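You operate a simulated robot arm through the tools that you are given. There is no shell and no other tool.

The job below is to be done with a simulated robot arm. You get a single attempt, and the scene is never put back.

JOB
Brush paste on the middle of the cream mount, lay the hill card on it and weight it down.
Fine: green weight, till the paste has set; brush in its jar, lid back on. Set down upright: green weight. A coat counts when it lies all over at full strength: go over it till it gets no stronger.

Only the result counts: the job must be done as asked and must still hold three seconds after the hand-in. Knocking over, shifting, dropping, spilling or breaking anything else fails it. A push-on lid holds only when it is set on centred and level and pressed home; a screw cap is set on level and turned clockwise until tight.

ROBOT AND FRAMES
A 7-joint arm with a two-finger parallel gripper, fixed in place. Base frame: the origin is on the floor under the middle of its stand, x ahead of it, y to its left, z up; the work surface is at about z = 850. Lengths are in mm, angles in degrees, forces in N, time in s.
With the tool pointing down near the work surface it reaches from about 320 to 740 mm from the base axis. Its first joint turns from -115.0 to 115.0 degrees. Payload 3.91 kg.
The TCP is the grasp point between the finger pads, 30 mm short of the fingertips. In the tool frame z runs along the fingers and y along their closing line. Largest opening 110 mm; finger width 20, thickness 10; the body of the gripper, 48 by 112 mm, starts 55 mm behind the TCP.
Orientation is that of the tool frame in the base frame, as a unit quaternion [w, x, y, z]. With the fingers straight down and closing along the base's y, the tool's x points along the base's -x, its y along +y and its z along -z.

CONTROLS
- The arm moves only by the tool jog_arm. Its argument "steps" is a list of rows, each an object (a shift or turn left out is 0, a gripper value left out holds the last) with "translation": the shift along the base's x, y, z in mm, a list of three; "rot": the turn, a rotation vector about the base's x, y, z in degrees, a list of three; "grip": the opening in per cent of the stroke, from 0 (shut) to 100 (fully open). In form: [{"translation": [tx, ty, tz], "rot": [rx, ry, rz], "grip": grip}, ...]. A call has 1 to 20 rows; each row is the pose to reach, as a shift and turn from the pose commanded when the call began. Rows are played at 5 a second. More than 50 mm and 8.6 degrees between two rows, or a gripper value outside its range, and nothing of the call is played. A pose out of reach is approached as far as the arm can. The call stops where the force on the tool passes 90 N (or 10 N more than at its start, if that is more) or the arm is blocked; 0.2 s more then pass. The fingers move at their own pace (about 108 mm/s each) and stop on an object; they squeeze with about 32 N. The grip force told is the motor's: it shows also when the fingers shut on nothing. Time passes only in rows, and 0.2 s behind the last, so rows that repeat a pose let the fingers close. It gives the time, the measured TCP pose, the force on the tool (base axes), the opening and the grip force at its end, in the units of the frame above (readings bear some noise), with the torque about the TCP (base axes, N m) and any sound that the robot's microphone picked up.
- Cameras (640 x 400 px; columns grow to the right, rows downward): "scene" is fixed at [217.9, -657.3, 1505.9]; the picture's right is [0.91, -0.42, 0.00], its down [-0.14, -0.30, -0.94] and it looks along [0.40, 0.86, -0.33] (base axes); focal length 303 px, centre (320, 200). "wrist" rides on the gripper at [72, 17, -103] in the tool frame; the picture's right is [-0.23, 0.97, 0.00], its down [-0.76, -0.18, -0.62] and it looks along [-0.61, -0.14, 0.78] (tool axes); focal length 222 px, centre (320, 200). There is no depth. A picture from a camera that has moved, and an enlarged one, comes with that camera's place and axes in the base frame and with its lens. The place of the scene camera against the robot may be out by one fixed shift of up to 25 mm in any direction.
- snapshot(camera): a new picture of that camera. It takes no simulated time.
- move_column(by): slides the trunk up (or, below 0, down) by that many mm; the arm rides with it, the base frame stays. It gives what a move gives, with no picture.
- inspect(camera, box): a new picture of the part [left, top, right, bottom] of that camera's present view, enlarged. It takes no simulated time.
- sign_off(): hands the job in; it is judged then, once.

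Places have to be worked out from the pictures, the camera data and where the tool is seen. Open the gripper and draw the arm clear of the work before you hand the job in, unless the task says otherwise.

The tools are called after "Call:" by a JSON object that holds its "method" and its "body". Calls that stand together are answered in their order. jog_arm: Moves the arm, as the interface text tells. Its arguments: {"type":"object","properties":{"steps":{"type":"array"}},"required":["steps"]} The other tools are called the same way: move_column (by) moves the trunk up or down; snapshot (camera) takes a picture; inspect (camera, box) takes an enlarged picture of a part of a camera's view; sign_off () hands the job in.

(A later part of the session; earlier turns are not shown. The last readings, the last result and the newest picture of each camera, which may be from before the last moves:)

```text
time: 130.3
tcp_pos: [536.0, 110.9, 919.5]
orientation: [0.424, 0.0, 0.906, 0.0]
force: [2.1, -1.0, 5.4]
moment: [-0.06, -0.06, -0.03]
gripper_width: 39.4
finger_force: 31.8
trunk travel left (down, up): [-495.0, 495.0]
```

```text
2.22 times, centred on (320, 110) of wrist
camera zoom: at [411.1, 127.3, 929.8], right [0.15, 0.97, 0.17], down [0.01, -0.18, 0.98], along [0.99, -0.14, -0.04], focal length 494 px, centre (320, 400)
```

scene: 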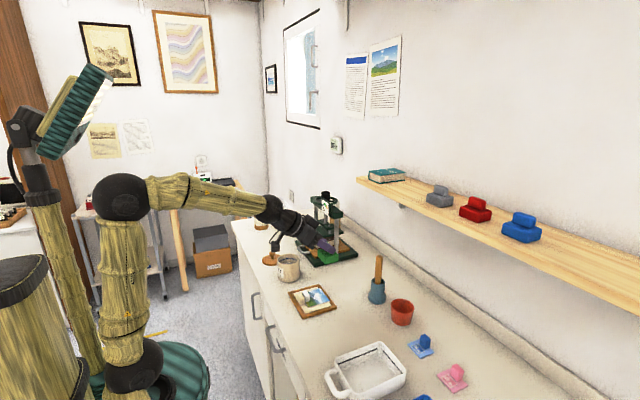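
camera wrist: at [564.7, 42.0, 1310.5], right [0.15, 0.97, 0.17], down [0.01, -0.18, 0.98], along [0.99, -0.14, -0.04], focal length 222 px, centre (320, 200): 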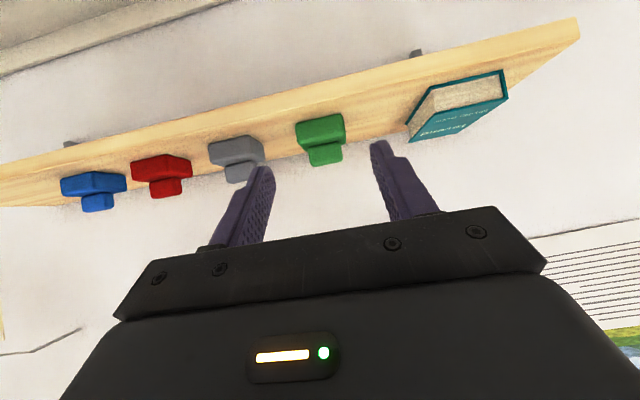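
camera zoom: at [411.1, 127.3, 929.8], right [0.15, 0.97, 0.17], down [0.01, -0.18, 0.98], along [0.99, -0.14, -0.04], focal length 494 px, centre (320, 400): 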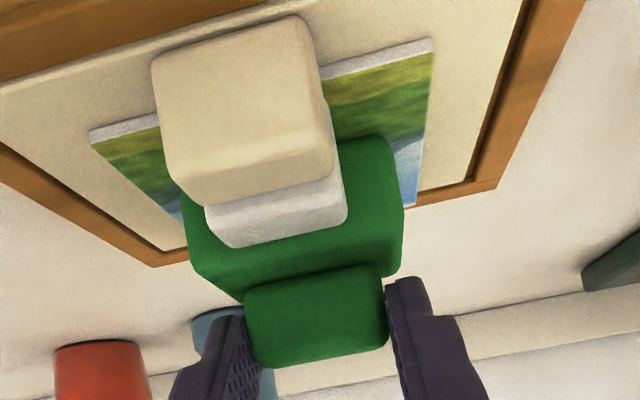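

The weight sits squarely on the card. Opening the fingers and backing out along the tool axis.

Call:
{"method": "jog_arm", "body": {"steps": [{"translation": [0, 0, 0], "grip": 40}, {"translation": [0, 0, 0], "grip": 50}, {"translation": [0, 0, 0], "grip": 62}, {"translation": [0, 0, 0], "grip": 62}, {"translation": [-8, 0, 8], "grip": 62}, {"translation": [-25, 0, 24], "grip": 62}, {"translation": [-50, 0, 50], "grip": 62}, {"translation": [-70, 0, 85], "grip": 62}, {"translation": [-80, 0, 120], "grip": 62}]}}

Call:
{"method": "inspect", "body": {"camera": "scene", "box": [280, 265, 345, 325]}}

Call:
{"method": "snapshot", "body": {"camera": "scene"}}

```text
time: 132.3
tcp_pos: [453.7, 110.6, 1039.4]
orientation: [0.423, -0.001, 0.906, 0.0]
force: [0.2, -0.6, -0.1]
moment: [0.0, 0.0, -0.04]
gripper_width: 68.2
finger_force: 0.1
trunk travel left (down, up): [-495.0, 495.0]
```

```text
6.67 times, centred on (312, 295) of scene
camera zoom: at [217.9, -657.3, 1505.9], right [0.91, -0.42, 0.0], down [-0.14, -0.3, -0.94], along [0.4, 0.86, -0.33], focal length 2018 px, centre (370, -433)
```

zoom: 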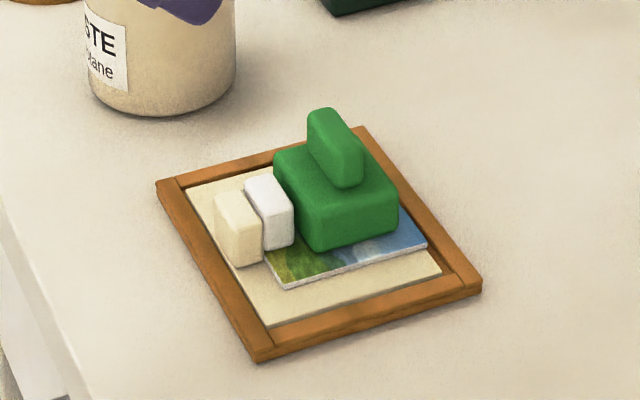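

```text
taken
```

scene: 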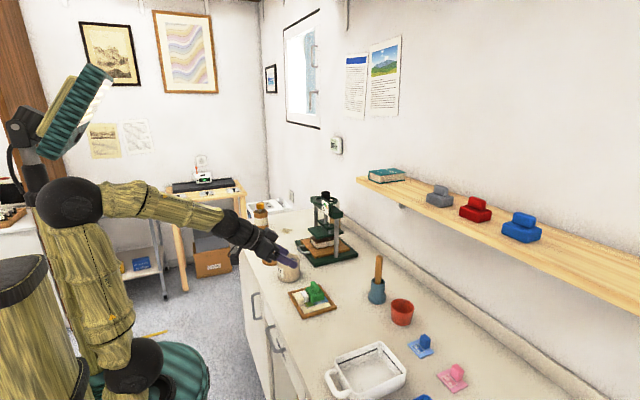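

The green weight stands upright on the card. While the paste sets, I'll go back for the lid: turn tool-down and move above it at about (500, 402).

Call:
{"method": "jog_arm", "body": {"steps": [{"translation": [0, 36, 10], "rot": [0, 7.2, 0], "grip": 62}, {"translation": [0, 72, 20], "rot": [0, 14.4, 0]}, {"translation": [5, 108, 25], "rot": [0, 21.6, 0]}, {"translation": [10, 144, 25], "rot": [0, 28.8, 0]}, {"translation": [18, 180, 25], "rot": [0, 36, 0]}, {"translation": [26, 216, 20], "rot": [0, 43.2, 0]}, {"translation": [34, 252, 10], "rot": [0, 50, 0]}, {"translation": [44, 291, 0], "rot": [0, 50, 0]}, {"translation": [44, 291, -40], "rot": [0, 50, 0]}, {"translation": [44, 291, -40], "rot": [0, 50, 0]}]}}

Call:
{"method": "inspect", "body": {"camera": "wrist", "box": [220, 60, 420, 200]}}

Call:
{"method": "inspect", "body": {"camera": "scene", "box": [245, 200, 345, 320]}}

```text
time: 134.5
tcp_pos: [500.9, 401.1, 998.2]
orientation: [0.0, 0.0, 1.0, 0.0]
force: [1.3, -0.9, -0.2]
moment: [0.03, 0.02, 0.01]
gripper_width: 68.2
finger_force: 0.0
trunk travel left (down, up): [-495.0, 495.0]
```

```text
2.86 times, centred on (320, 130) of wrist
camera zoom: at [428.6, 418.6, 1101.3], right [0.23, 0.97, 0.0], down [0.76, -0.18, 0.62], along [0.61, -0.14, -0.78], focal length 635 px, centre (320, 400)
```

zoom: 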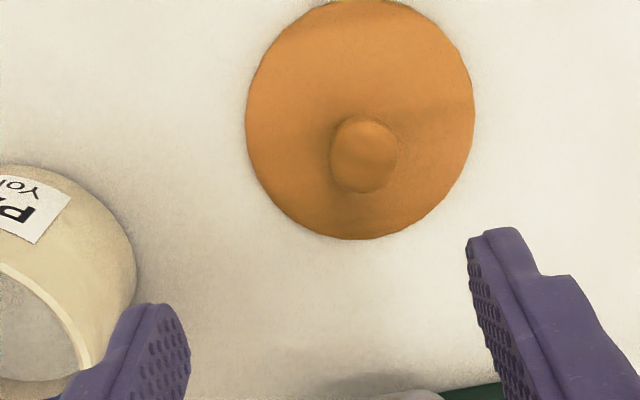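

```text
3.33 times, centred on (295, 260) of scene
camera zoom: at [217.9, -657.3, 1505.9], right [0.91, -0.42, 0.0], down [-0.14, -0.3, -0.94], along [0.4, 0.86, -0.33], focal length 1009 px, centre (403, 0)
```

zoom: 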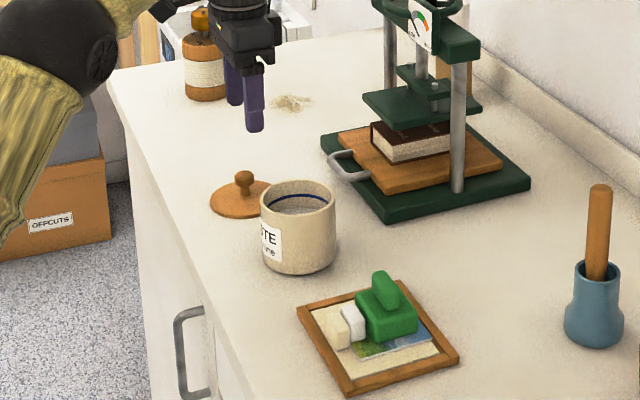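

The lid reads at about (499, 418) — it was nudged ~15 mm in y when released earlier. I'll centre over the knob and go lower to refine.

Call:
{"method": "jog_arm", "body": {"steps": [{"translation": [-1, 16, -20]}, {"translation": [-1, 16, -55]}, {"translation": [-1, 16, -75]}, {"translation": [-1, 16, -75]}]}}

Call:
{"method": "inspect", "body": {"camera": "wrist", "box": [220, 70, 420, 220]}}

```text
time: 135.5
tcp_pos: [497.5, 416.7, 923.4]
orientation: [0.0, 0.0, 1.0, 0.0]
force: [-0.4, 0.1, -1.0]
moment: [0.01, 0.03, -0.04]
gripper_width: 68.3
finger_force: 0.0
trunk travel left (down, up): [-495.0, 495.0]
```

```text
2.67 times, centred on (320, 145) of wrist
camera zoom: at [426.3, 433.9, 1025.5], right [0.23, 0.97, 0.0], down [0.76, -0.18, 0.62], along [0.61, -0.14, -0.78], focal length 592 px, centre (320, 347)
```

zoom: 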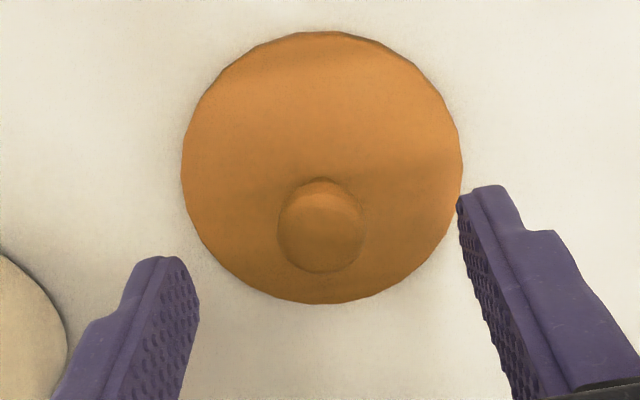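

Knob is at (499.7, 416.8). I'll go down to z≈890 and grip it just as before.

Call:
{"method": "jog_arm", "body": {"steps": [{"translation": [1.4, 0, -15]}, {"translation": [1.4, 0, -26]}, {"translation": [1.4, 0, -32]}, {"translation": [1.4, 0, -32]}]}}

Call:
{"method": "inspect", "body": {"camera": "wrist", "box": [220, 70, 420, 220]}}

```text
time: 136.5
tcp_pos: [500.8, 416.3, 891.6]
orientation: [-0.001, -0.001, 1.0, 0.0]
force: [-0.2, 0.6, -0.3]
moment: [0.03, 0.0, 0.02]
gripper_width: 68.2
finger_force: 0.2
trunk travel left (down, up): [-495.0, 495.0]
```

```text
2.67 times, centred on (320, 145) of wrist
camera zoom: at [428.3, 434.5, 994.3], right [0.23, 0.97, 0.0], down [0.76, -0.18, 0.62], along [0.61, -0.14, -0.78], focal length 592 px, centre (320, 347)
```

zoom: 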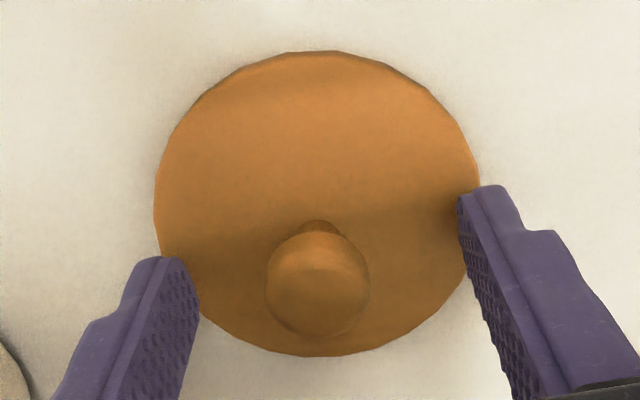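

Centred within 0.5 mm. I'll lower 1.5 mm and close on the knob.

Call:
{"method": "jog_arm", "body": {"steps": [{"translation": [-0.5, -0.4, -1.5]}, {"translation": [-0.5, -0.4, -1.5], "grip": 40}, {"translation": [-0.5, -0.4, -1.5], "grip": 25}, {"translation": [-0.5, -0.4, -1.5], "grip": 0}, {"translation": [-0.5, -0.4, -1.5], "grip": 0}, {"translation": [-0.5, -0.4, -1.5], "grip": 0}]}}

Call:
{"method": "inspect", "body": {"camera": "wrist", "box": [220, 70, 420, 220]}}

```text
time: 137.9
tcp_pos: [499.9, 416.6, 890.6]
orientation: [0.0, -0.001, 1.0, 0.0]
force: [0.1, -0.9, 0.6]
moment: [0.0, -0.02, -0.01]
gripper_width: 22.4
finger_force: 31.6
trunk travel left (down, up): [-495.0, 495.0]
```

```text
2.67 times, centred on (320, 145) of wrist
camera zoom: at [428.1, 433.8, 992.8], right [0.23, 0.97, 0.0], down [0.76, -0.18, 0.62], along [0.61, -0.14, -0.78], focal length 592 px, centre (320, 347)
```

zoom: 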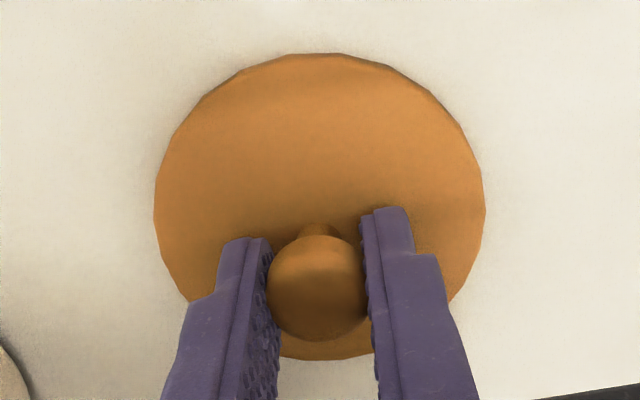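

Knob held with the lid level. I'll lift it and carry it to above the paste jar, stopping ~13 mm above seating height for a check.

Call:
{"method": "jog_arm", "body": {"steps": [{"translation": [0, 0, 30]}, {"translation": [0, 0, 70]}, {"translation": [0, 0, 110]}, {"translation": [5, -38, 110]}, {"translation": [10, -78, 110]}, {"translation": [16, -118, 110]}, {"translation": [19.6, -141.6, 110]}, {"translation": [19.6, -141.6, 95]}, {"translation": [19.6, -141.6, 88]}, {"translation": [19.6, -141.6, 88]}]}}

Call:
{"method": "inspect", "body": {"camera": "wrist", "box": [220, 50, 420, 220]}}

Call:
{"method": "inspect", "body": {"camera": "scene", "box": [260, 210, 320, 290]}}

```text
time: 140.1
tcp_pos: [521.8, 275.8, 977.2]
orientation: [0.0, -0.001, 1.0, -0.001]
force: [-0.8, 0.3, -0.8]
moment: [-0.01, -0.01, 0.01]
gripper_width: 22.2
finger_force: 32.1
trunk travel left (down, up): [-495.0, 495.0]
```

```text
2.35 times, centred on (320, 135) of wrist
camera zoom: at [449.0, 292.5, 1080.1], right [0.23, 0.97, 0.0], down [0.76, -0.18, 0.62], along [0.61, -0.14, -0.78], focal length 523 px, centre (320, 353)
```

zoom: 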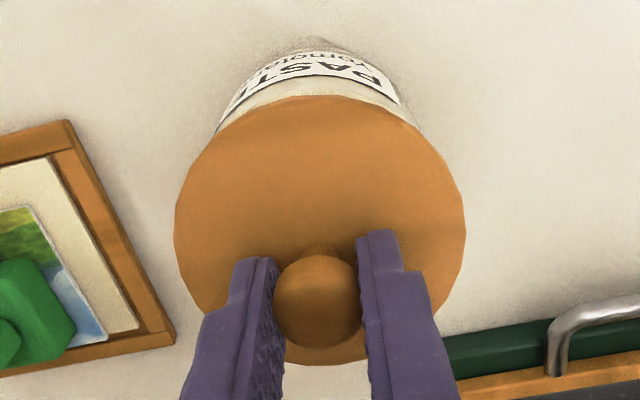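

```text
5.00 times, centred on (290, 250) of scene
camera zoom: at [217.9, -657.3, 1505.9], right [0.91, -0.42, 0.0], down [-0.14, -0.3, -0.94], along [0.4, 0.86, -0.33], focal length 1514 px, centre (470, -50)
```

zoom: 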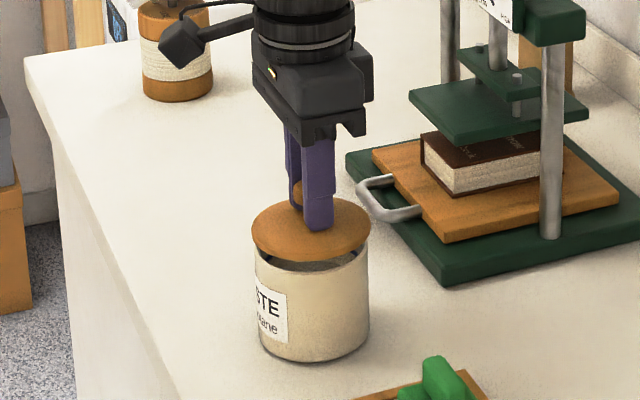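

The lid hovers over the jar, centred to within about 1 mm by both views. I'll nudge (+0.5, −0.3) and lower to the rim, watching force and moment.

Call:
{"method": "jog_arm", "body": {"steps": [{"translation": [0.5, -0.3, -3]}, {"translation": [0.5, -0.3, -6]}, {"translation": [0.5, -0.3, -8]}, {"translation": [0.5, -0.3, -10]}]}}

Call:
{"method": "inspect", "body": {"camera": "scene", "box": [265, 235, 315, 290]}}

```text
time: 141.1
tcp_pos: [520.7, 275.6, 966.9]
orientation: [0.0, -0.001, 1.0, 0.0]
force: [-0.1, 0.2, -0.1]
moment: [-0.01, 0.0, -0.02]
gripper_width: 22.1
finger_force: 32.4
trunk travel left (down, up): [-495.0, 495.0]
```

```text
7.27 times, centred on (290, 262) of scene
camera zoom: at [217.9, -657.3, 1505.9], right [0.91, -0.42, 0.0], down [-0.14, -0.3, -0.94], along [0.4, 0.86, -0.33], focal length 2202 px, centre (538, -254)
```

zoom: 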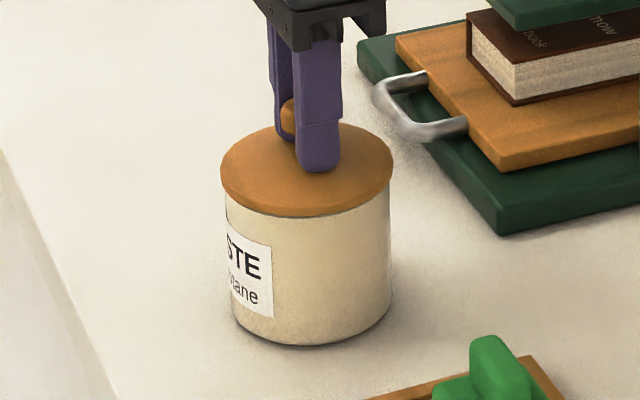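

The lid lines up with the jar exactly as it did originally. I'll press down in small steps until it snaps home.

Call:
{"method": "jog_arm", "body": {"steps": [{"translation": [0, 0, -1]}, {"translation": [0, 0, -2]}, {"translation": [0, 0, -3]}, {"translation": [0, 0, -4]}]}}

```text
time: 142.1
tcp_pos: [519.6, 275.5, 965.3]
orientation: [0.002, -0.001, 1.0, 0.001]
force: [0.1, 0.5, 11.4]
moment: [-0.05, 0.3, 0.0]
gripper_width: 22.0
finger_force: 32.1
trunk travel left (down, up): [-495.0, 495.0]
heard: snap
```

A snap was heard at TCP z 965. I'll press slightly harder to be sure it is fully home, then ease off.

Call:
{"method": "jog_arm", "body": {"steps": [{"translation": [0, 0, -1.5]}, {"translation": [0, 0, -3]}, {"translation": [0, 0, -3]}]}}

Call:
{"method": "inspect", "body": {"camera": "scene", "box": [265, 235, 315, 290]}}

Call:
{"method": "inspect", "body": {"camera": "wrist", "box": [220, 50, 420, 220]}}

```text
time: 142.9
tcp_pos: [520.4, 274.8, 965.6]
orientation: [0.004, 0.0, 1.0, 0.003]
force: [5.0, 7.5, 38.1]
moment: [0.1, -0.17, 0.05]
gripper_width: 22.3
finger_force: 31.9
trunk travel left (down, up): [-495.0, 495.0]
```

```text
7.27 times, centred on (290, 262) of scene
camera zoom: at [217.9, -657.3, 1505.9], right [0.91, -0.42, 0.0], down [-0.14, -0.3, -0.94], along [0.4, 0.86, -0.33], focal length 2202 px, centre (538, -254)
```

zoom: 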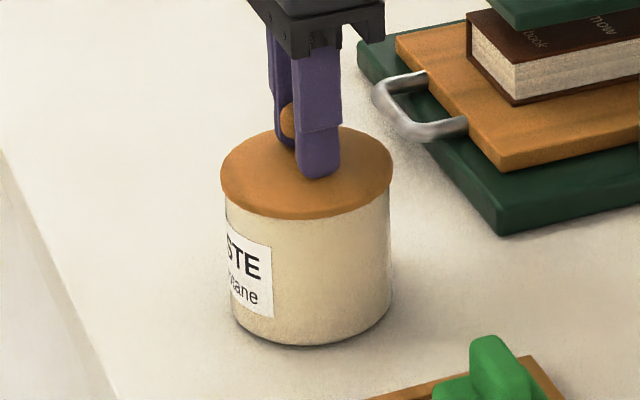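

```text
2.35 times, centred on (320, 135) of wrist
camera zoom: at [447.1, 291.6, 1066.9], right [0.23, 0.97, 0.01], down [0.76, -0.18, 0.63], along [0.61, -0.14, -0.78], focal length 523 px, centre (320, 353)
```

zoom: 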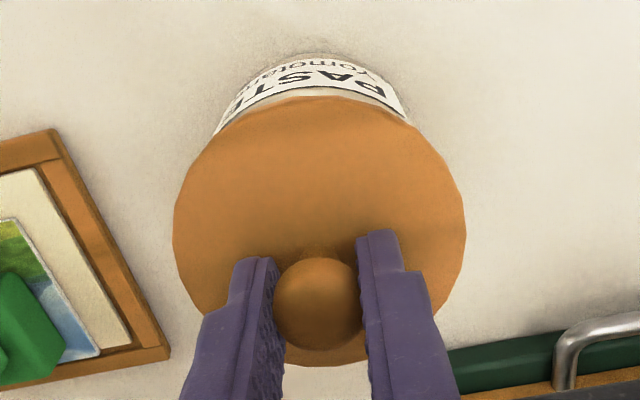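

Pressed to 38 N with the lid level and seated. I'll unload the force completely first, then open the fingers in small increments so nothing is dragged.

Call:
{"method": "jog_arm", "body": {"steps": [{"translation": [0, 0, 2.5]}, {"translation": [0, 0, 4.6]}, {"translation": [0, 0, 4.6], "grip": 18}, {"translation": [0, 0, 4.6], "grip": 19.5}, {"translation": [0, 0, 4.6], "grip": 20}]}}

```text
time: 144.1
tcp_pos: [519.9, 275.1, 965.2]
orientation: [0.0, 0.0, 1.0, -0.001]
force: [4.0, 2.2, 8.6]
moment: [0.02, -0.08, -0.03]
gripper_width: 23.1
finger_force: 1.0
trunk travel left (down, up): [-495.0, 495.0]
```

Still ~8 N of upward load; I'll rise another 1.5 mm before opening further.

Call:
{"method": "jog_arm", "body": {"steps": [{"translation": [0, 0, 0.8], "grip": 20}, {"translation": [0, 0, 1.6], "grip": 20.5}, {"translation": [0, 0, 2], "grip": 21}, {"translation": [0, 0, 2], "grip": 22}]}}

Call:
{"method": "inspect", "body": {"camera": "scene", "box": [265, 235, 315, 290]}}

```text
time: 145.1
tcp_pos: [520.8, 275.4, 967.1]
orientation: [0.0, 0.0, 1.0, 0.0]
force: [-0.6, -0.8, 0.1]
moment: [0.0, -0.02, 0.01]
gripper_width: 24.4
finger_force: 0.0
trunk travel left (down, up): [-495.0, 495.0]
heard: snap
```

```text
7.27 times, centred on (290, 262) of scene
camera zoom: at [217.9, -657.3, 1505.9], right [0.91, -0.42, 0.0], down [-0.14, -0.3, -0.94], along [0.4, 0.86, -0.33], focal length 2202 px, centre (538, -254)
```

zoom: 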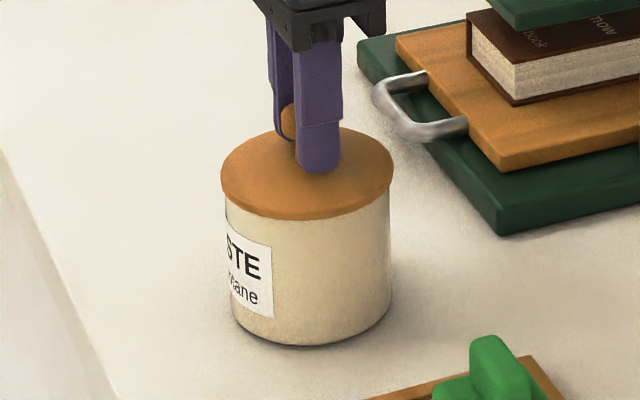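

A second snap sounded during the release, which might mean the lid unlatched. I'll open fully without touching, rise, and then press the knob from above with closed fingers so nothing can pull it back up.

Call:
{"method": "jog_arm", "body": {"steps": [{"translation": [0, 0, 0], "grip": 26}, {"translation": [0, 0, 0], "grip": 32}, {"translation": [0, 0, 0], "grip": 40}, {"translation": [0, 0, 20], "grip": 45}, {"translation": [0, 0, 55], "grip": 45}, {"translation": [0, 0, 70], "grip": 45}]}}

Call:
{"method": "inspect", "body": {"camera": "scene", "box": [265, 235, 315, 290]}}

Call:
{"method": "inspect", "body": {"camera": "wrist", "box": [240, 50, 400, 180]}}

```text
time: 146.5
tcp_pos: [522.1, 274.5, 1038.8]
orientation: [0.0, -0.001, 1.0, 0.0]
force: [-0.8, -0.5, -0.1]
moment: [-0.05, 0.01, -0.01]
gripper_width: 49.3
finger_force: 0.0
trunk travel left (down, up): [-495.0, 495.0]
```

```text
7.27 times, centred on (290, 262) of scene
camera zoom: at [217.9, -657.3, 1505.9], right [0.91, -0.42, 0.0], down [-0.14, -0.3, -0.94], along [0.4, 0.86, -0.33], focal length 2202 px, centre (538, -254)
```

zoom: 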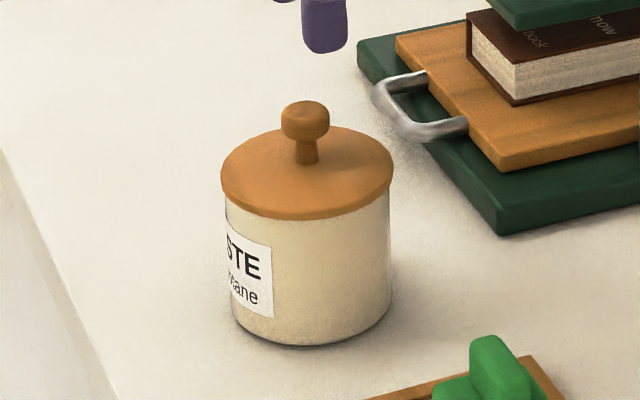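

```text
3.08 times, centred on (320, 115) of wrist
camera zoom: at [449.2, 291.6, 1141.3], right [0.23, 0.97, 0.0], down [0.76, -0.18, 0.62], along [0.61, -0.14, -0.78], focal length 684 px, centre (320, 462)
```

zoom: 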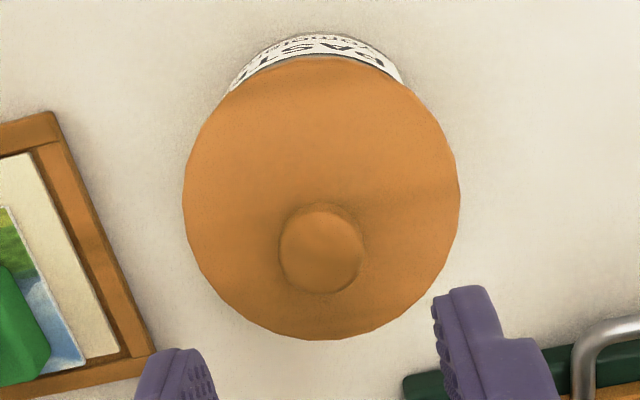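

The lid sits level and centred. I'll close the fingers and press straight down on the knob's top.

Call:
{"method": "jog_arm", "body": {"steps": [{"translation": [-1, 0.5, 0], "grip": 0}, {"translation": [-1, 0.5, 0], "grip": 0}, {"translation": [-1, 0.5, -15], "grip": 0}, {"translation": [-1, 0.5, -30], "grip": 0}, {"translation": [-1, 0.5, -37], "grip": 0}, {"translation": [-1, 0.5, -40], "grip": 0}]}}

Call:
{"method": "inspect", "body": {"camera": "scene", "box": [265, 235, 315, 290]}}

Call:
{"method": "inspect", "body": {"camera": "wrist", "box": [240, 70, 400, 200]}}

```text
time: 147.9
tcp_pos: [519.2, 277.3, 996.9]
orientation: [0.001, -0.001, 1.0, 0.0]
force: [0.4, -0.6, -0.8]
moment: [0.01, 0.04, 0.0]
gripper_width: 0.3
finger_force: 32.1
trunk travel left (down, up): [-495.0, 495.0]
```

```text
7.27 times, centred on (290, 262) of scene
camera zoom: at [217.9, -657.3, 1505.9], right [0.91, -0.42, 0.0], down [-0.14, -0.3, -0.94], along [0.4, 0.86, -0.33], focal length 2202 px, centre (538, -254)
```

zoom: 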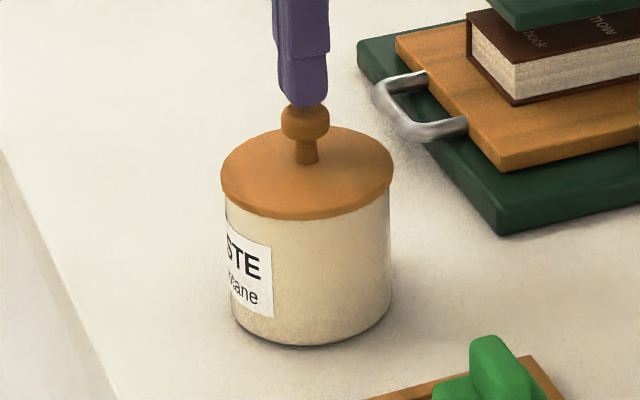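

```text
3.08 times, centred on (320, 135) of wrist
camera zoom: at [447.5, 292.9, 1100.2], right [0.23, 0.97, 0.0], down [0.76, -0.18, 0.62], along [0.61, -0.14, -0.78], focal length 684 px, centre (320, 400)
```

zoom: 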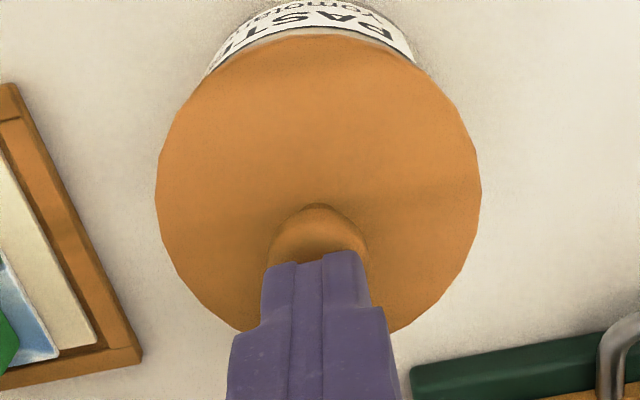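

Fingertips are just over the knob, centred. Pressing down in 1 mm steps.

Call:
{"method": "jog_arm", "body": {"steps": [{"translation": [0.5, -0.7, -1.5]}, {"translation": [0.5, -0.7, -3]}, {"translation": [0.5, -0.7, -4.5]}, {"translation": [0.5, -0.7, -6]}]}}

```text
time: 148.9
tcp_pos: [520.3, 274.6, 991.4]
orientation: [0.0, -0.001, 1.0, 0.0]
force: [0.6, 0.9, 1.5]
moment: [0.0, -0.02, -0.04]
gripper_width: 0.0
finger_force: 31.7
trunk travel left (down, up): [-495.0, 495.0]
```

Just touching at 991. Pressing further.

Call:
{"method": "jog_arm", "body": {"steps": [{"translation": [0, 0, -1]}, {"translation": [0, 0, -2]}, {"translation": [0, 0, -3]}]}}

```text
time: 149.7
tcp_pos: [519.9, 274.4, 992.2]
orientation: [0.003, 0.0, 1.0, 0.002]
force: [2.9, -0.5, 26.4]
moment: [0.08, 0.0, 0.01]
gripper_width: 0.0
finger_force: 32.1
trunk travel left (down, up): [-495.0, 495.0]
```

26 N and no snap yet; I'll go on to roughly 50 N.

Call:
{"method": "jog_arm", "body": {"steps": [{"translation": [0, 0, -1]}, {"translation": [0, 0, -2]}, {"translation": [0, 0, -3]}, {"translation": [0, 0, -3]}]}}

Call:
{"method": "inspect", "body": {"camera": "scene", "box": [265, 235, 315, 290]}}

```text
time: 150.7
tcp_pos: [519.0, 274.2, 991.5]
orientation: [0.006, 0.0, 1.0, 0.003]
force: [8.8, 2.4, 48.2]
moment: [0.06, -0.29, 0.02]
gripper_width: 0.0
finger_force: 32.2
trunk travel left (down, up): [-495.0, 495.0]
```

```text
7.27 times, centred on (290, 262) of scene
camera zoom: at [217.9, -657.3, 1505.9], right [0.91, -0.42, 0.0], down [-0.14, -0.3, -0.94], along [0.4, 0.86, -0.33], focal length 2202 px, centre (538, -254)
```

zoom: 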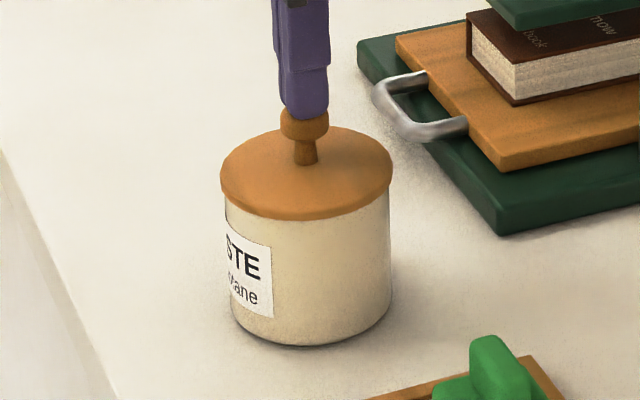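

No new snap even at 48 N, so the lid is probably still latched. To be certain I'll grip the knob again and do a gentle pull test of under a millimetre.

Call:
{"method": "jog_arm", "body": {"steps": [{"translation": [0, 0, 6], "grip": 0}, {"translation": [0, 0, 30], "grip": 0}, {"translation": [0, 0, 30], "grip": 45}, {"translation": [0, 0, 30], "grip": 45}, {"translation": [0, 0, 5], "grip": 45}, {"translation": [0, 0, -12], "grip": 45}, {"translation": [0, 0, -17], "grip": 45}, {"translation": [0, 0, -17], "grip": 45}]}}

Call:
{"method": "inspect", "body": {"camera": "wrist", "box": [220, 50, 420, 220]}}

```text
time: 152.5
tcp_pos: [520.0, 275.2, 968.3]
orientation: [0.0, 0.0, 1.0, 0.0]
force: [0.5, 0.3, 0.4]
moment: [0.01, 0.03, 0.02]
gripper_width: 49.5
finger_force: 0.0
trunk travel left (down, up): [-495.0, 495.0]
heard: snap
```

```text
2.35 times, centred on (320, 135) of wrist
camera zoom: at [447.0, 292.3, 1071.2], right [0.23, 0.97, 0.0], down [0.76, -0.18, 0.62], along [0.61, -0.14, -0.78], focal length 523 px, centre (320, 353)
```

zoom: 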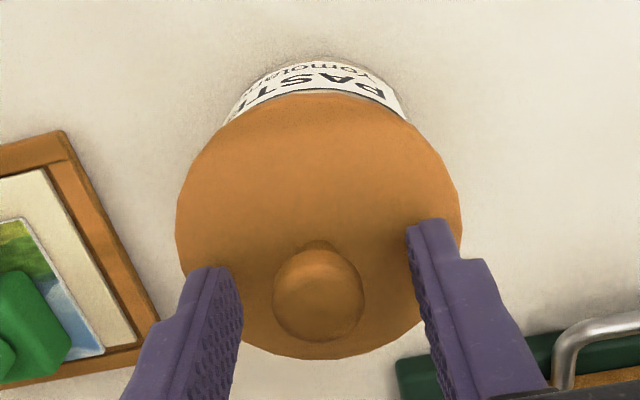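

Another snap came as I unloaded the press, without any pulling. Now the gentle pull test: close on the knob at seating height and read the force baseline.

Call:
{"method": "jog_arm", "body": {"steps": [{"translation": [0.8, 0, -2], "grip": 45}, {"translation": [0.8, 0, -3], "grip": 30}, {"translation": [0.8, 0, -3], "grip": 0}, {"translation": [0.8, 0, -3], "grip": 0}, {"translation": [0.8, 0, -3], "grip": 0}]}}

```text
time: 153.7
tcp_pos: [520.7, 275.7, 964.9]
orientation: [-0.001, -0.001, 1.0, 0.0]
force: [0.1, 0.2, 1.2]
moment: [0.01, 0.0, 0.01]
gripper_width: 22.0
finger_force: 31.9
trunk travel left (down, up): [-495.0, 495.0]
heard: snap
```

A snap again on closing, so the latch state is uncertain. I'll raise 0.8 mm and see whether the lid resists.

Call:
{"method": "jog_arm", "body": {"steps": [{"translation": [0, 0, 0.4]}, {"translation": [0, 0, 0.8]}, {"translation": [0, 0, 0.8]}]}}

```text
time: 154.5
tcp_pos: [520.1, 274.9, 966.3]
orientation: [0.001, -0.001, 1.0, -0.001]
force: [-0.1, 0.4, -1.1]
moment: [-0.02, 0.01, 0.01]
gripper_width: 22.5
finger_force: 32.2
trunk travel left (down, up): [-495.0, 495.0]
```

The lid moved freely (only its ~1 N weight), so gripping had unlatched it. I'll press it home again with the knob held, then release while still pressing down so no upward pull occurs.

Call:
{"method": "jog_arm", "body": {"steps": [{"translation": [0, 0, -0.5]}, {"translation": [0, 0, -1.5]}, {"translation": [0, 0, -2.5]}, {"translation": [0, 0, -3.5]}, {"translation": [0, 0, -3.5]}]}}

```text
time: 155.7
tcp_pos: [519.7, 274.5, 966.7]
orientation: [0.002, -0.001, 1.0, 0.002]
force: [6.2, 3.3, 26.8]
moment: [0.05, 0.25, 0.03]
gripper_width: 22.2
finger_force: 31.9
trunk travel left (down, up): [-495.0, 495.0]
```

No snap at 27 N and the TCP reads ~1 mm higher than when it seated before, so the lid may be slightly off-centre. Let me look closely.

Call:
{"method": "inspect", "body": {"camera": "wrist", "box": [220, 50, 420, 220]}}

Call:
{"method": "inspect", "body": {"camera": "scene", "box": [272, 240, 306, 280]}}

```text
2.35 times, centred on (320, 135) of wrist
camera zoom: at [447.8, 291.5, 1068.1], right [0.23, 0.97, 0.0], down [0.76, -0.18, 0.63], along [0.61, -0.14, -0.78], focal length 523 px, centre (320, 353)
```

zoom: 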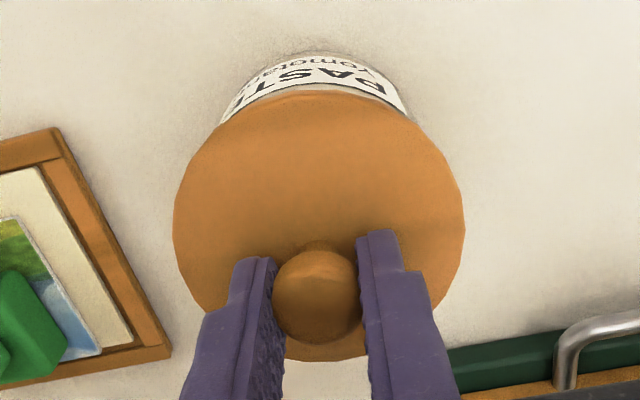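

```text
10.00 times, centred on (289, 260) of scene
camera zoom: at [217.9, -657.3, 1505.9], right [0.91, -0.42, 0.0], down [-0.14, -0.3, -0.94], along [0.4, 0.86, -0.33], focal length 3028 px, centre (630, -400)
```

zoom: 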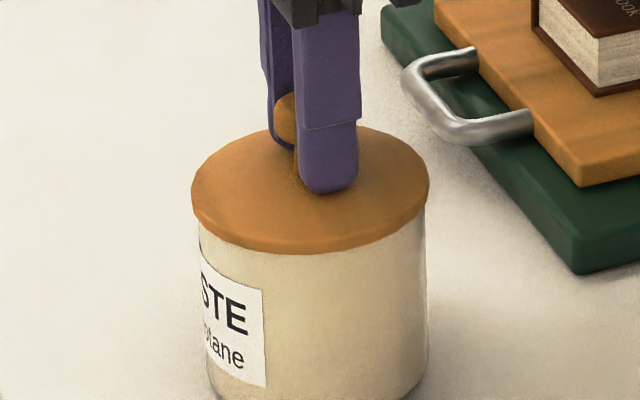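

I'll press a little more, toward 45 N, listening for the snap.

Call:
{"method": "jog_arm", "body": {"steps": [{"translation": [0, 0, -1]}, {"translation": [0, 0, -2]}, {"translation": [0, 0, -2.5]}]}}

```text
time: 156.5
tcp_pos: [520.5, 274.1, 963.9]
orientation: [0.004, -0.001, 1.0, 0.001]
force: [6.0, 3.8, 37.6]
moment: [0.0, 0.27, 0.07]
gripper_width: 22.3
finger_force: 31.6
trunk travel left (down, up): [-495.0, 495.0]
```

No snap while pressing. I'll unload slowly with the knob held and see what is heard and felt.

Call:
{"method": "jog_arm", "body": {"steps": [{"translation": [0, 0, 1.5]}, {"translation": [0, 0, 3]}, {"translation": [0, 0, 4.5]}, {"translation": [0, 0, 4.5]}]}}

```text
time: 157.5
tcp_pos: [519.5, 275.1, 964.0]
orientation: [-0.001, -0.001, 1.0, 0.0]
force: [3.2, 2.2, 10.7]
moment: [0.13, -0.48, 0.09]
gripper_width: 22.3
finger_force: 31.9
trunk travel left (down, up): [-495.0, 495.0]
```

Still pushing 10.7 N. Raising another 2 mm in small steps.

Call:
{"method": "jog_arm", "body": {"steps": [{"translation": [0, 0, 0.7]}, {"translation": [0, 0, 1.4]}, {"translation": [0, 0, 1.4]}]}}

```text
time: 158.3
tcp_pos: [520.7, 275.6, 965.9]
orientation: [-0.001, -0.001, 1.0, 0.0]
force: [0.5, 0.2, 0.7]
moment: [0.03, -0.02, -0.02]
gripper_width: 22.1
finger_force: 32.0
trunk travel left (down, up): [-495.0, 495.0]
```

Force is now about zero. Pulling up another 1.5 mm to see whether the lid resists.

Call:
{"method": "jog_arm", "body": {"steps": [{"translation": [0, 0, 0.5]}, {"translation": [0, 0, 1.0]}, {"translation": [0, 0, 1.5]}, {"translation": [0, 0, 1.5]}]}}

Call:
{"method": "inspect", "body": {"camera": "scene", "box": [272, 240, 306, 280]}}

```text
time: 159.3
tcp_pos: [520.9, 275.1, 967.4]
orientation: [0.0, -0.002, 1.0, 0.0]
force: [0.7, 0.7, 0.1]
moment: [-0.01, 0.0, -0.02]
gripper_width: 22.3
finger_force: 32.2
trunk travel left (down, up): [-495.0, 495.0]
```

```text
10.00 times, centred on (289, 260) of scene
camera zoom: at [217.9, -657.3, 1505.9], right [0.91, -0.42, 0.0], down [-0.14, -0.3, -0.94], along [0.4, 0.86, -0.33], focal length 3028 px, centre (630, -400)
```

zoom: 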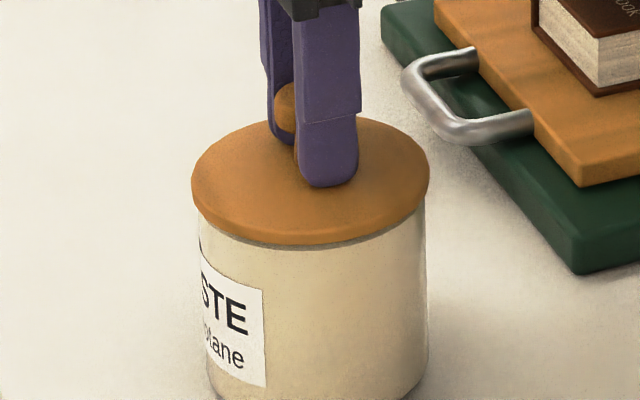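

The lid lifts freely, so it is off. I'll raise it clear of the rim and re-measure its alignment with the jar before pressing again.

Call:
{"method": "jog_arm", "body": {"steps": [{"translation": [0, 0, 6]}, {"translation": [0, 0, 14]}, {"translation": [0, 0, 20]}, {"translation": [0, 0, 20]}]}}

Call:
{"method": "inspect", "body": {"camera": "scene", "box": [272, 230, 306, 285]}}

Call:
{"method": "inspect", "body": {"camera": "wrist", "box": [240, 40, 400, 200]}}

```text
time: 160.3
tcp_pos: [520.8, 275.3, 989.2]
orientation: [0.0, 0.0, 1.0, 0.0]
force: [-0.2, -0.3, -0.5]
moment: [0.0, 0.0, 0.0]
gripper_width: 22.2
finger_force: 31.9
trunk travel left (down, up): [-495.0, 495.0]
```

```text
7.27 times, centred on (289, 258) of scene
camera zoom: at [217.9, -657.3, 1505.9], right [0.91, -0.42, 0.0], down [-0.14, -0.3, -0.94], along [0.4, 0.86, -0.33], focal length 2202 px, centre (546, -218)
```

zoom: 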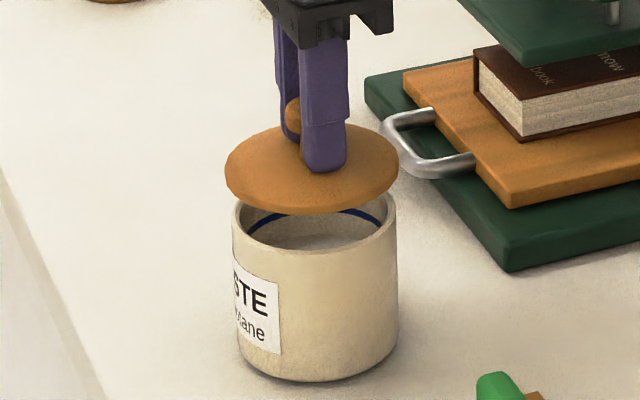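

```text
2.50 times, centred on (320, 120) of wrist
camera zoom: at [448.3, 291.3, 1090.7], right [0.23, 0.97, 0.0], down [0.76, -0.18, 0.62], along [0.61, -0.14, -0.78], focal length 555 px, centre (320, 400)
```

zoom: 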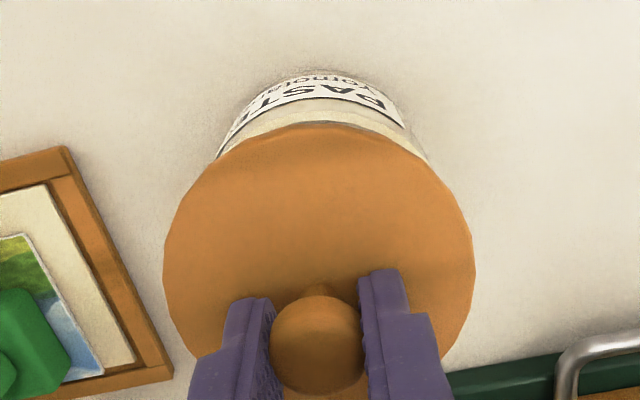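

I'll zoom in more on the lid and rim edges to get the centring accurate.

Call:
{"method": "inspect", "body": {"camera": "scene", "box": [272, 242, 306, 266]}}

Call:
{"method": "inspect", "body": {"camera": "wrist", "box": [270, 60, 370, 130]}}

```text
16.00 times, centred on (289, 254) of scene
camera zoom: at [217.9, -657.3, 1505.9], right [0.91, -0.42, 0.0], down [-0.14, -0.3, -0.94], along [0.4, 0.86, -0.33], focal length 4844 px, centre (816, -664)
```

zoom: 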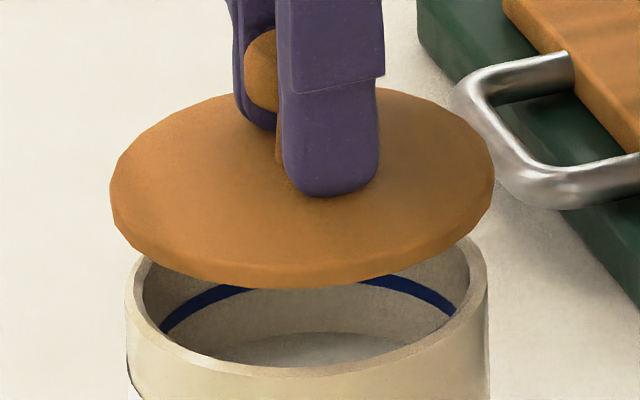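

```text
5.71 times, centred on (320, 95) of wrist
camera zoom: at [448.3, 291.3, 1090.7], right [0.23, 0.97, 0.0], down [0.76, -0.18, 0.62], along [0.61, -0.14, -0.78], focal length 1269 px, centre (320, 800)
```

zoom: 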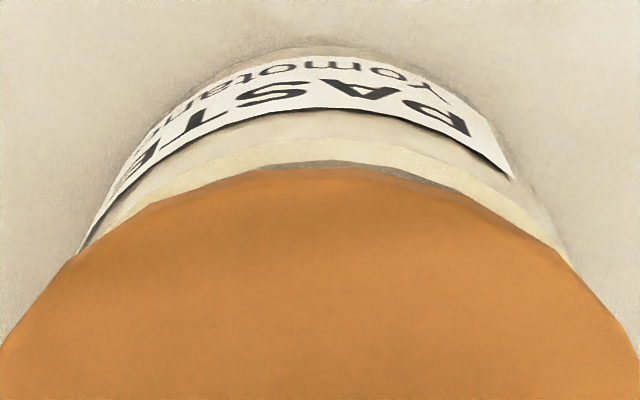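

Lateral centring is within ~0.3 mm; knob comparison with the original seated grip suggests +0.4 in x and +0.6 in y. I'll apply that, lower to just above contact, and press once more.

Call:
{"method": "jog_arm", "body": {"steps": [{"translation": [0.4, 0.6, -6]}, {"translation": [0.4, 0.6, -13]}, {"translation": [0.4, 0.6, -18]}, {"translation": [0.4, 0.6, -20.5]}, {"translation": [0.4, 0.6, -20.5]}]}}

Call:
{"method": "inspect", "body": {"camera": "wrist", "box": [240, 40, 400, 200]}}

```text
time: 161.5
tcp_pos: [522.1, 275.3, 966.7]
orientation: [0.001, -0.001, 1.0, 0.0]
force: [-0.1, -0.9, -0.8]
moment: [-0.01, 0.0, 0.0]
gripper_width: 22.4
finger_force: 31.6
trunk travel left (down, up): [-495.0, 495.0]
```

```text
2.50 times, centred on (320, 120) of wrist
camera zoom: at [449.1, 292.3, 1069.4], right [0.23, 0.97, 0.0], down [0.76, -0.18, 0.62], along [0.61, -0.14, -0.78], focal length 555 px, centre (320, 400)
```

zoom: 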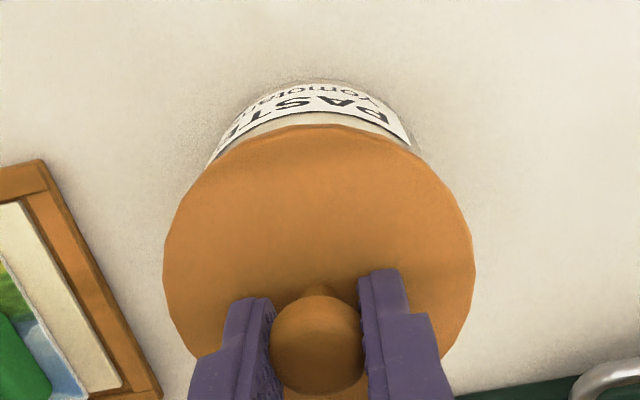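

Contact hasn't begun; x is ~0.6 mm high. I'll trim that and press down in 1 mm steps.

Call:
{"method": "jog_arm", "body": {"steps": [{"translation": [-0.6, 0, 0]}, {"translation": [-0.6, 0, -1]}, {"translation": [-0.6, 0, -2]}, {"translation": [-0.6, 0, -3]}, {"translation": [-0.6, 0, -4]}]}}

```text
time: 162.7
tcp_pos: [520.1, 274.2, 964.9]
orientation: [0.001, 0.0, 1.0, 0.0]
force: [0.6, -0.4, 5.7]
moment: [-0.02, 0.21, 0.01]
gripper_width: 22.1
finger_force: 31.7
trunk travel left (down, up): [-495.0, 495.0]
```

Light contact (5.7 N). Continuing.

Call:
{"method": "jog_arm", "body": {"steps": [{"translation": [0, 0, -1]}, {"translation": [0, 0, -2]}, {"translation": [0, 0, -2]}]}}

```text
time: 163.5
tcp_pos: [520.7, 274.1, 962.8]
orientation: [0.002, 0.0, 1.0, 0.002]
force: [4.4, -0.5, 25.4]
moment: [-0.1, 0.38, -0.03]
gripper_width: 22.4
finger_force: 32.6
trunk travel left (down, up): [-495.0, 495.0]
```

No snap at 25 N. I'll unload in small steps and listen, as earlier snaps came on unloading.

Call:
{"method": "jog_arm", "body": {"steps": [{"translation": [0, 0, 1]}, {"translation": [0, 0, 2]}, {"translation": [0, 0, 3]}, {"translation": [0, 0, 3]}]}}

```text
time: 164.5
tcp_pos: [520.9, 275.0, 963.1]
orientation: [0.0, -0.001, 1.0, -0.001]
force: [4.4, 0.8, 10.2]
moment: [0.01, -0.49, -0.04]
gripper_width: 22.1
finger_force: 31.9
trunk travel left (down, up): [-495.0, 495.0]
```

Continuing to unload.

Call:
{"method": "jog_arm", "body": {"steps": [{"translation": [0, 0, 0.6]}, {"translation": [0, 0, 1.2]}, {"translation": [0, 0, 1.2]}]}}

Call:
{"method": "inspect", "body": {"camera": "scene", "box": [272, 242, 306, 280]}}

Call:
{"method": "inspect", "body": {"camera": "wrist", "box": [240, 40, 400, 200]}}

```text
time: 165.3
tcp_pos: [520.4, 274.8, 965.4]
orientation: [-0.001, -0.001, 1.0, 0.0]
force: [-0.4, 0.1, -0.1]
moment: [0.0, 0.01, -0.01]
gripper_width: 22.3
finger_force: 32.5
trunk travel left (down, up): [-495.0, 495.0]
```

```text
10.53 times, centred on (289, 261) of scene
camera zoom: at [217.9, -657.3, 1505.9], right [0.91, -0.42, 0.0], down [-0.14, -0.3, -0.94], along [0.4, 0.86, -0.33], focal length 3187 px, centre (646, -442)
```

zoom: 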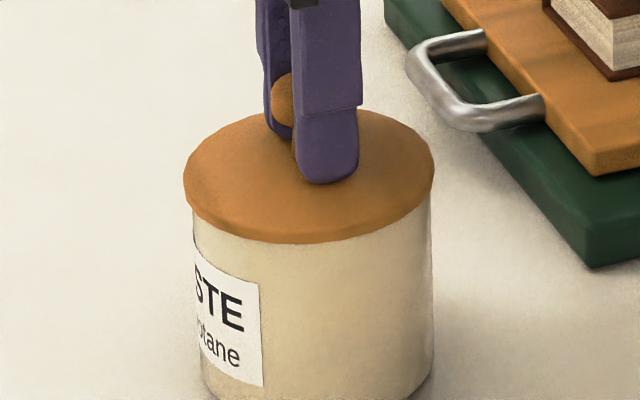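

```text
2.50 times, centred on (320, 120) of wrist
camera zoom: at [448.3, 292.4, 1067.8], right [0.23, 0.97, 0.0], down [0.76, -0.18, 0.62], along [0.61, -0.14, -0.78], focal length 555 px, centre (320, 400)
```

zoom: 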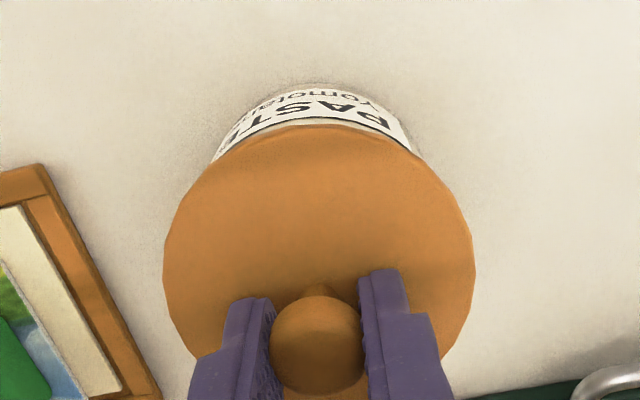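

Force is zero and no snap since I confirmed the lid loose, so it's definitely "off" now; the next snap should mean "on". I'll open the fingers here without pulling, then press the knob from above with closed fingers as before.

Call:
{"method": "jog_arm", "body": {"steps": [{"translation": [0, 0, -0.4], "grip": 18}, {"translation": [0, 0, -0.4], "grip": 19.5}, {"translation": [0, 0, -0.4], "grip": 20.5}, {"translation": [0, 0, -0.4], "grip": 21.5}, {"translation": [0, 0, -0.4], "grip": 23}, {"translation": [0, 0, -0.4], "grip": 27}, {"translation": [0, 0, -0.4], "grip": 35}, {"translation": [0, 0, -0.4], "grip": 45}, {"translation": [0, 0, 20], "grip": 45}, {"translation": [0, 0, 50], "grip": 45}, {"translation": [0, 0, 60], "grip": 45}]}}

Call:
{"method": "inspect", "body": {"camera": "wrist", "box": [240, 50, 400, 180]}}

Call:
{"method": "inspect", "body": {"camera": "scene", "box": [272, 236, 306, 278]}}

```text
time: 167.7
tcp_pos: [520.3, 275.5, 1025.6]
orientation: [0.0, -0.001, 1.0, 0.0]
force: [-0.5, 1.0, 0.2]
moment: [-0.01, 0.03, -0.01]
gripper_width: 49.5
finger_force: 0.0
trunk travel left (down, up): [-495.0, 495.0]
heard: snap
```

```text
3.08 times, centred on (320, 115) of wrist
camera zoom: at [448.8, 291.9, 1128.5], right [0.23, 0.97, 0.0], down [0.76, -0.18, 0.62], along [0.61, -0.14, -0.78], focal length 684 px, centre (320, 462)
```

zoom: 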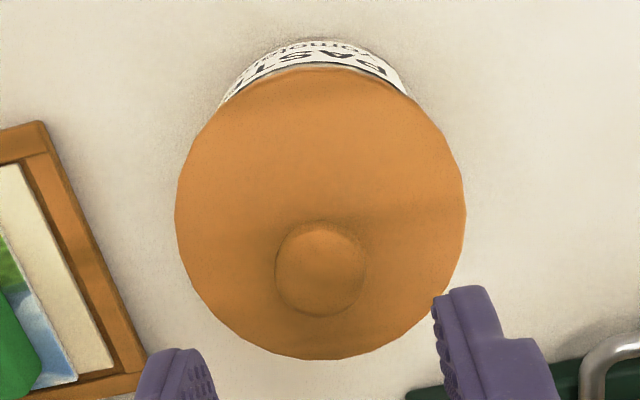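

```text
9.52 times, centred on (289, 257) of scene
camera zoom: at [217.9, -657.3, 1505.9], right [0.91, -0.42, 0.0], down [-0.14, -0.3, -0.94], along [0.4, 0.86, -0.33], focal length 2884 px, centre (615, -343)
```

zoom: 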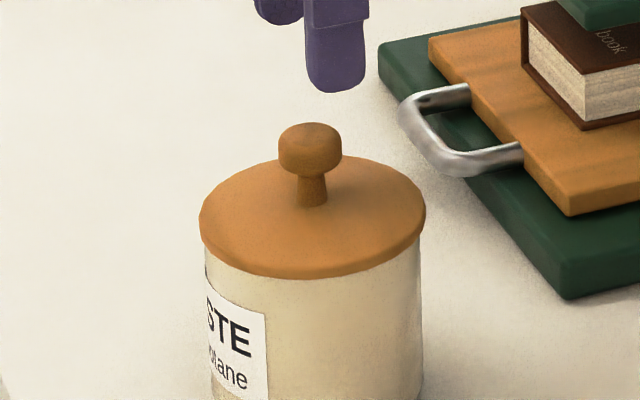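

A snap sounded as the knob was released and the lid settled, which by count means it went from "off" to "on". I'll compare the lid's seat with the original picture using the same crop.

Call:
{"method": "inspect", "body": {"camera": "scene", "box": [255, 190, 335, 285]}}

Call:
{"method": "inspect", "body": {"camera": "scene", "box": [274, 252, 304, 272]}}

```text
4.21 times, centred on (295, 238) of scene
camera zoom: at [217.9, -657.3, 1505.9], right [0.91, -0.42, 0.0], down [-0.14, -0.3, -0.94], along [0.4, 0.86, -0.33], focal length 1275 px, centre (425, 42)
```

zoom: 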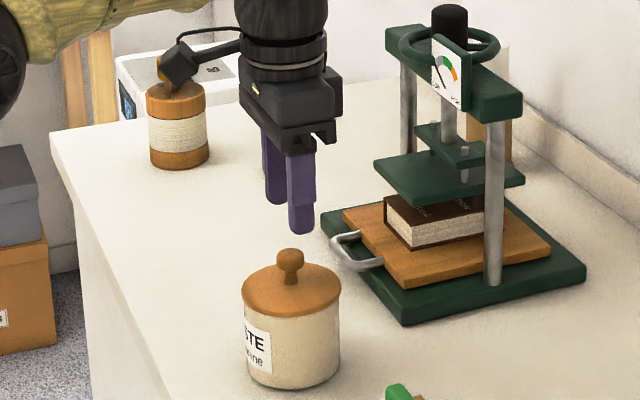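

```text
16.00 times, centred on (289, 262) of scene
camera zoom: at [217.9, -657.3, 1505.9], right [0.91, -0.42, 0.0], down [-0.14, -0.3, -0.94], along [0.4, 0.86, -0.33], focal length 4844 px, centre (816, -792)
```

zoom: 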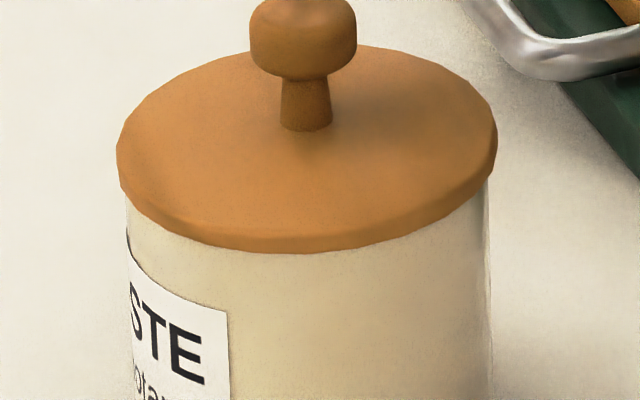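

The lid looks exactly as it did originally, level and centred. As a safe confirmation I'll press the knob top again with closed fingers — pressing can only help — and listen.

Call:
{"method": "jog_arm", "body": {"steps": [{"translation": [-0.3, 0.3, 0], "grip": 0}, {"translation": [-0.3, 0.3, 0], "grip": 0}, {"translation": [-0.3, 0.3, -15], "grip": 0}, {"translation": [-0.3, 0.3, -28], "grip": 0}, {"translation": [-0.3, 0.3, -32], "grip": 0}, {"translation": [-0.3, 0.3, -34], "grip": 0}, {"translation": [-0.3, 0.3, -36], "grip": 0}, {"translation": [-0.3, 0.3, -37], "grip": 0}, {"translation": [-0.3, 0.3, -37], "grip": 0}]}}

```text
time: 169.7
tcp_pos: [519.3, 274.6, 991.1]
orientation: [0.003, -0.001, 1.0, 0.002]
force: [8.4, 6.3, 35.6]
moment: [0.16, -0.24, 0.01]
gripper_width: 0.0
finger_force: 31.7
trunk travel left (down, up): [-495.0, 495.0]
```

35 N pressed, no sound. Unloading straight up slowly.

Call:
{"method": "jog_arm", "body": {"steps": [{"translation": [0, 0, 1.5], "grip": 0}, {"translation": [0, 0, 3], "grip": 0}, {"translation": [0, 0, 5], "grip": 0}, {"translation": [0, 0, 8], "grip": 0}, {"translation": [0, 0, 20], "grip": 0}]}}

Call:
{"method": "inspect", "body": {"camera": "scene", "box": [274, 252, 304, 272]}}

```text
time: 170.9
tcp_pos: [519.7, 277.2, 1005.7]
orientation: [-0.001, 0.0, 1.0, -0.001]
force: [0.8, 0.0, -0.6]
moment: [0.0, 0.0, -0.03]
gripper_width: 0.0
finger_force: 32.3
trunk travel left (down, up): [-495.0, 495.0]
```

```text
16.00 times, centred on (289, 262) of scene
camera zoom: at [217.9, -657.3, 1505.9], right [0.91, -0.42, 0.0], down [-0.14, -0.3, -0.94], along [0.4, 0.86, -0.33], focal length 4844 px, centre (816, -792)
```

zoom: 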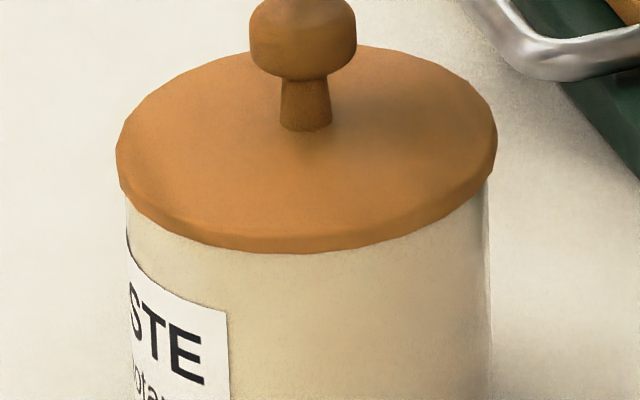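

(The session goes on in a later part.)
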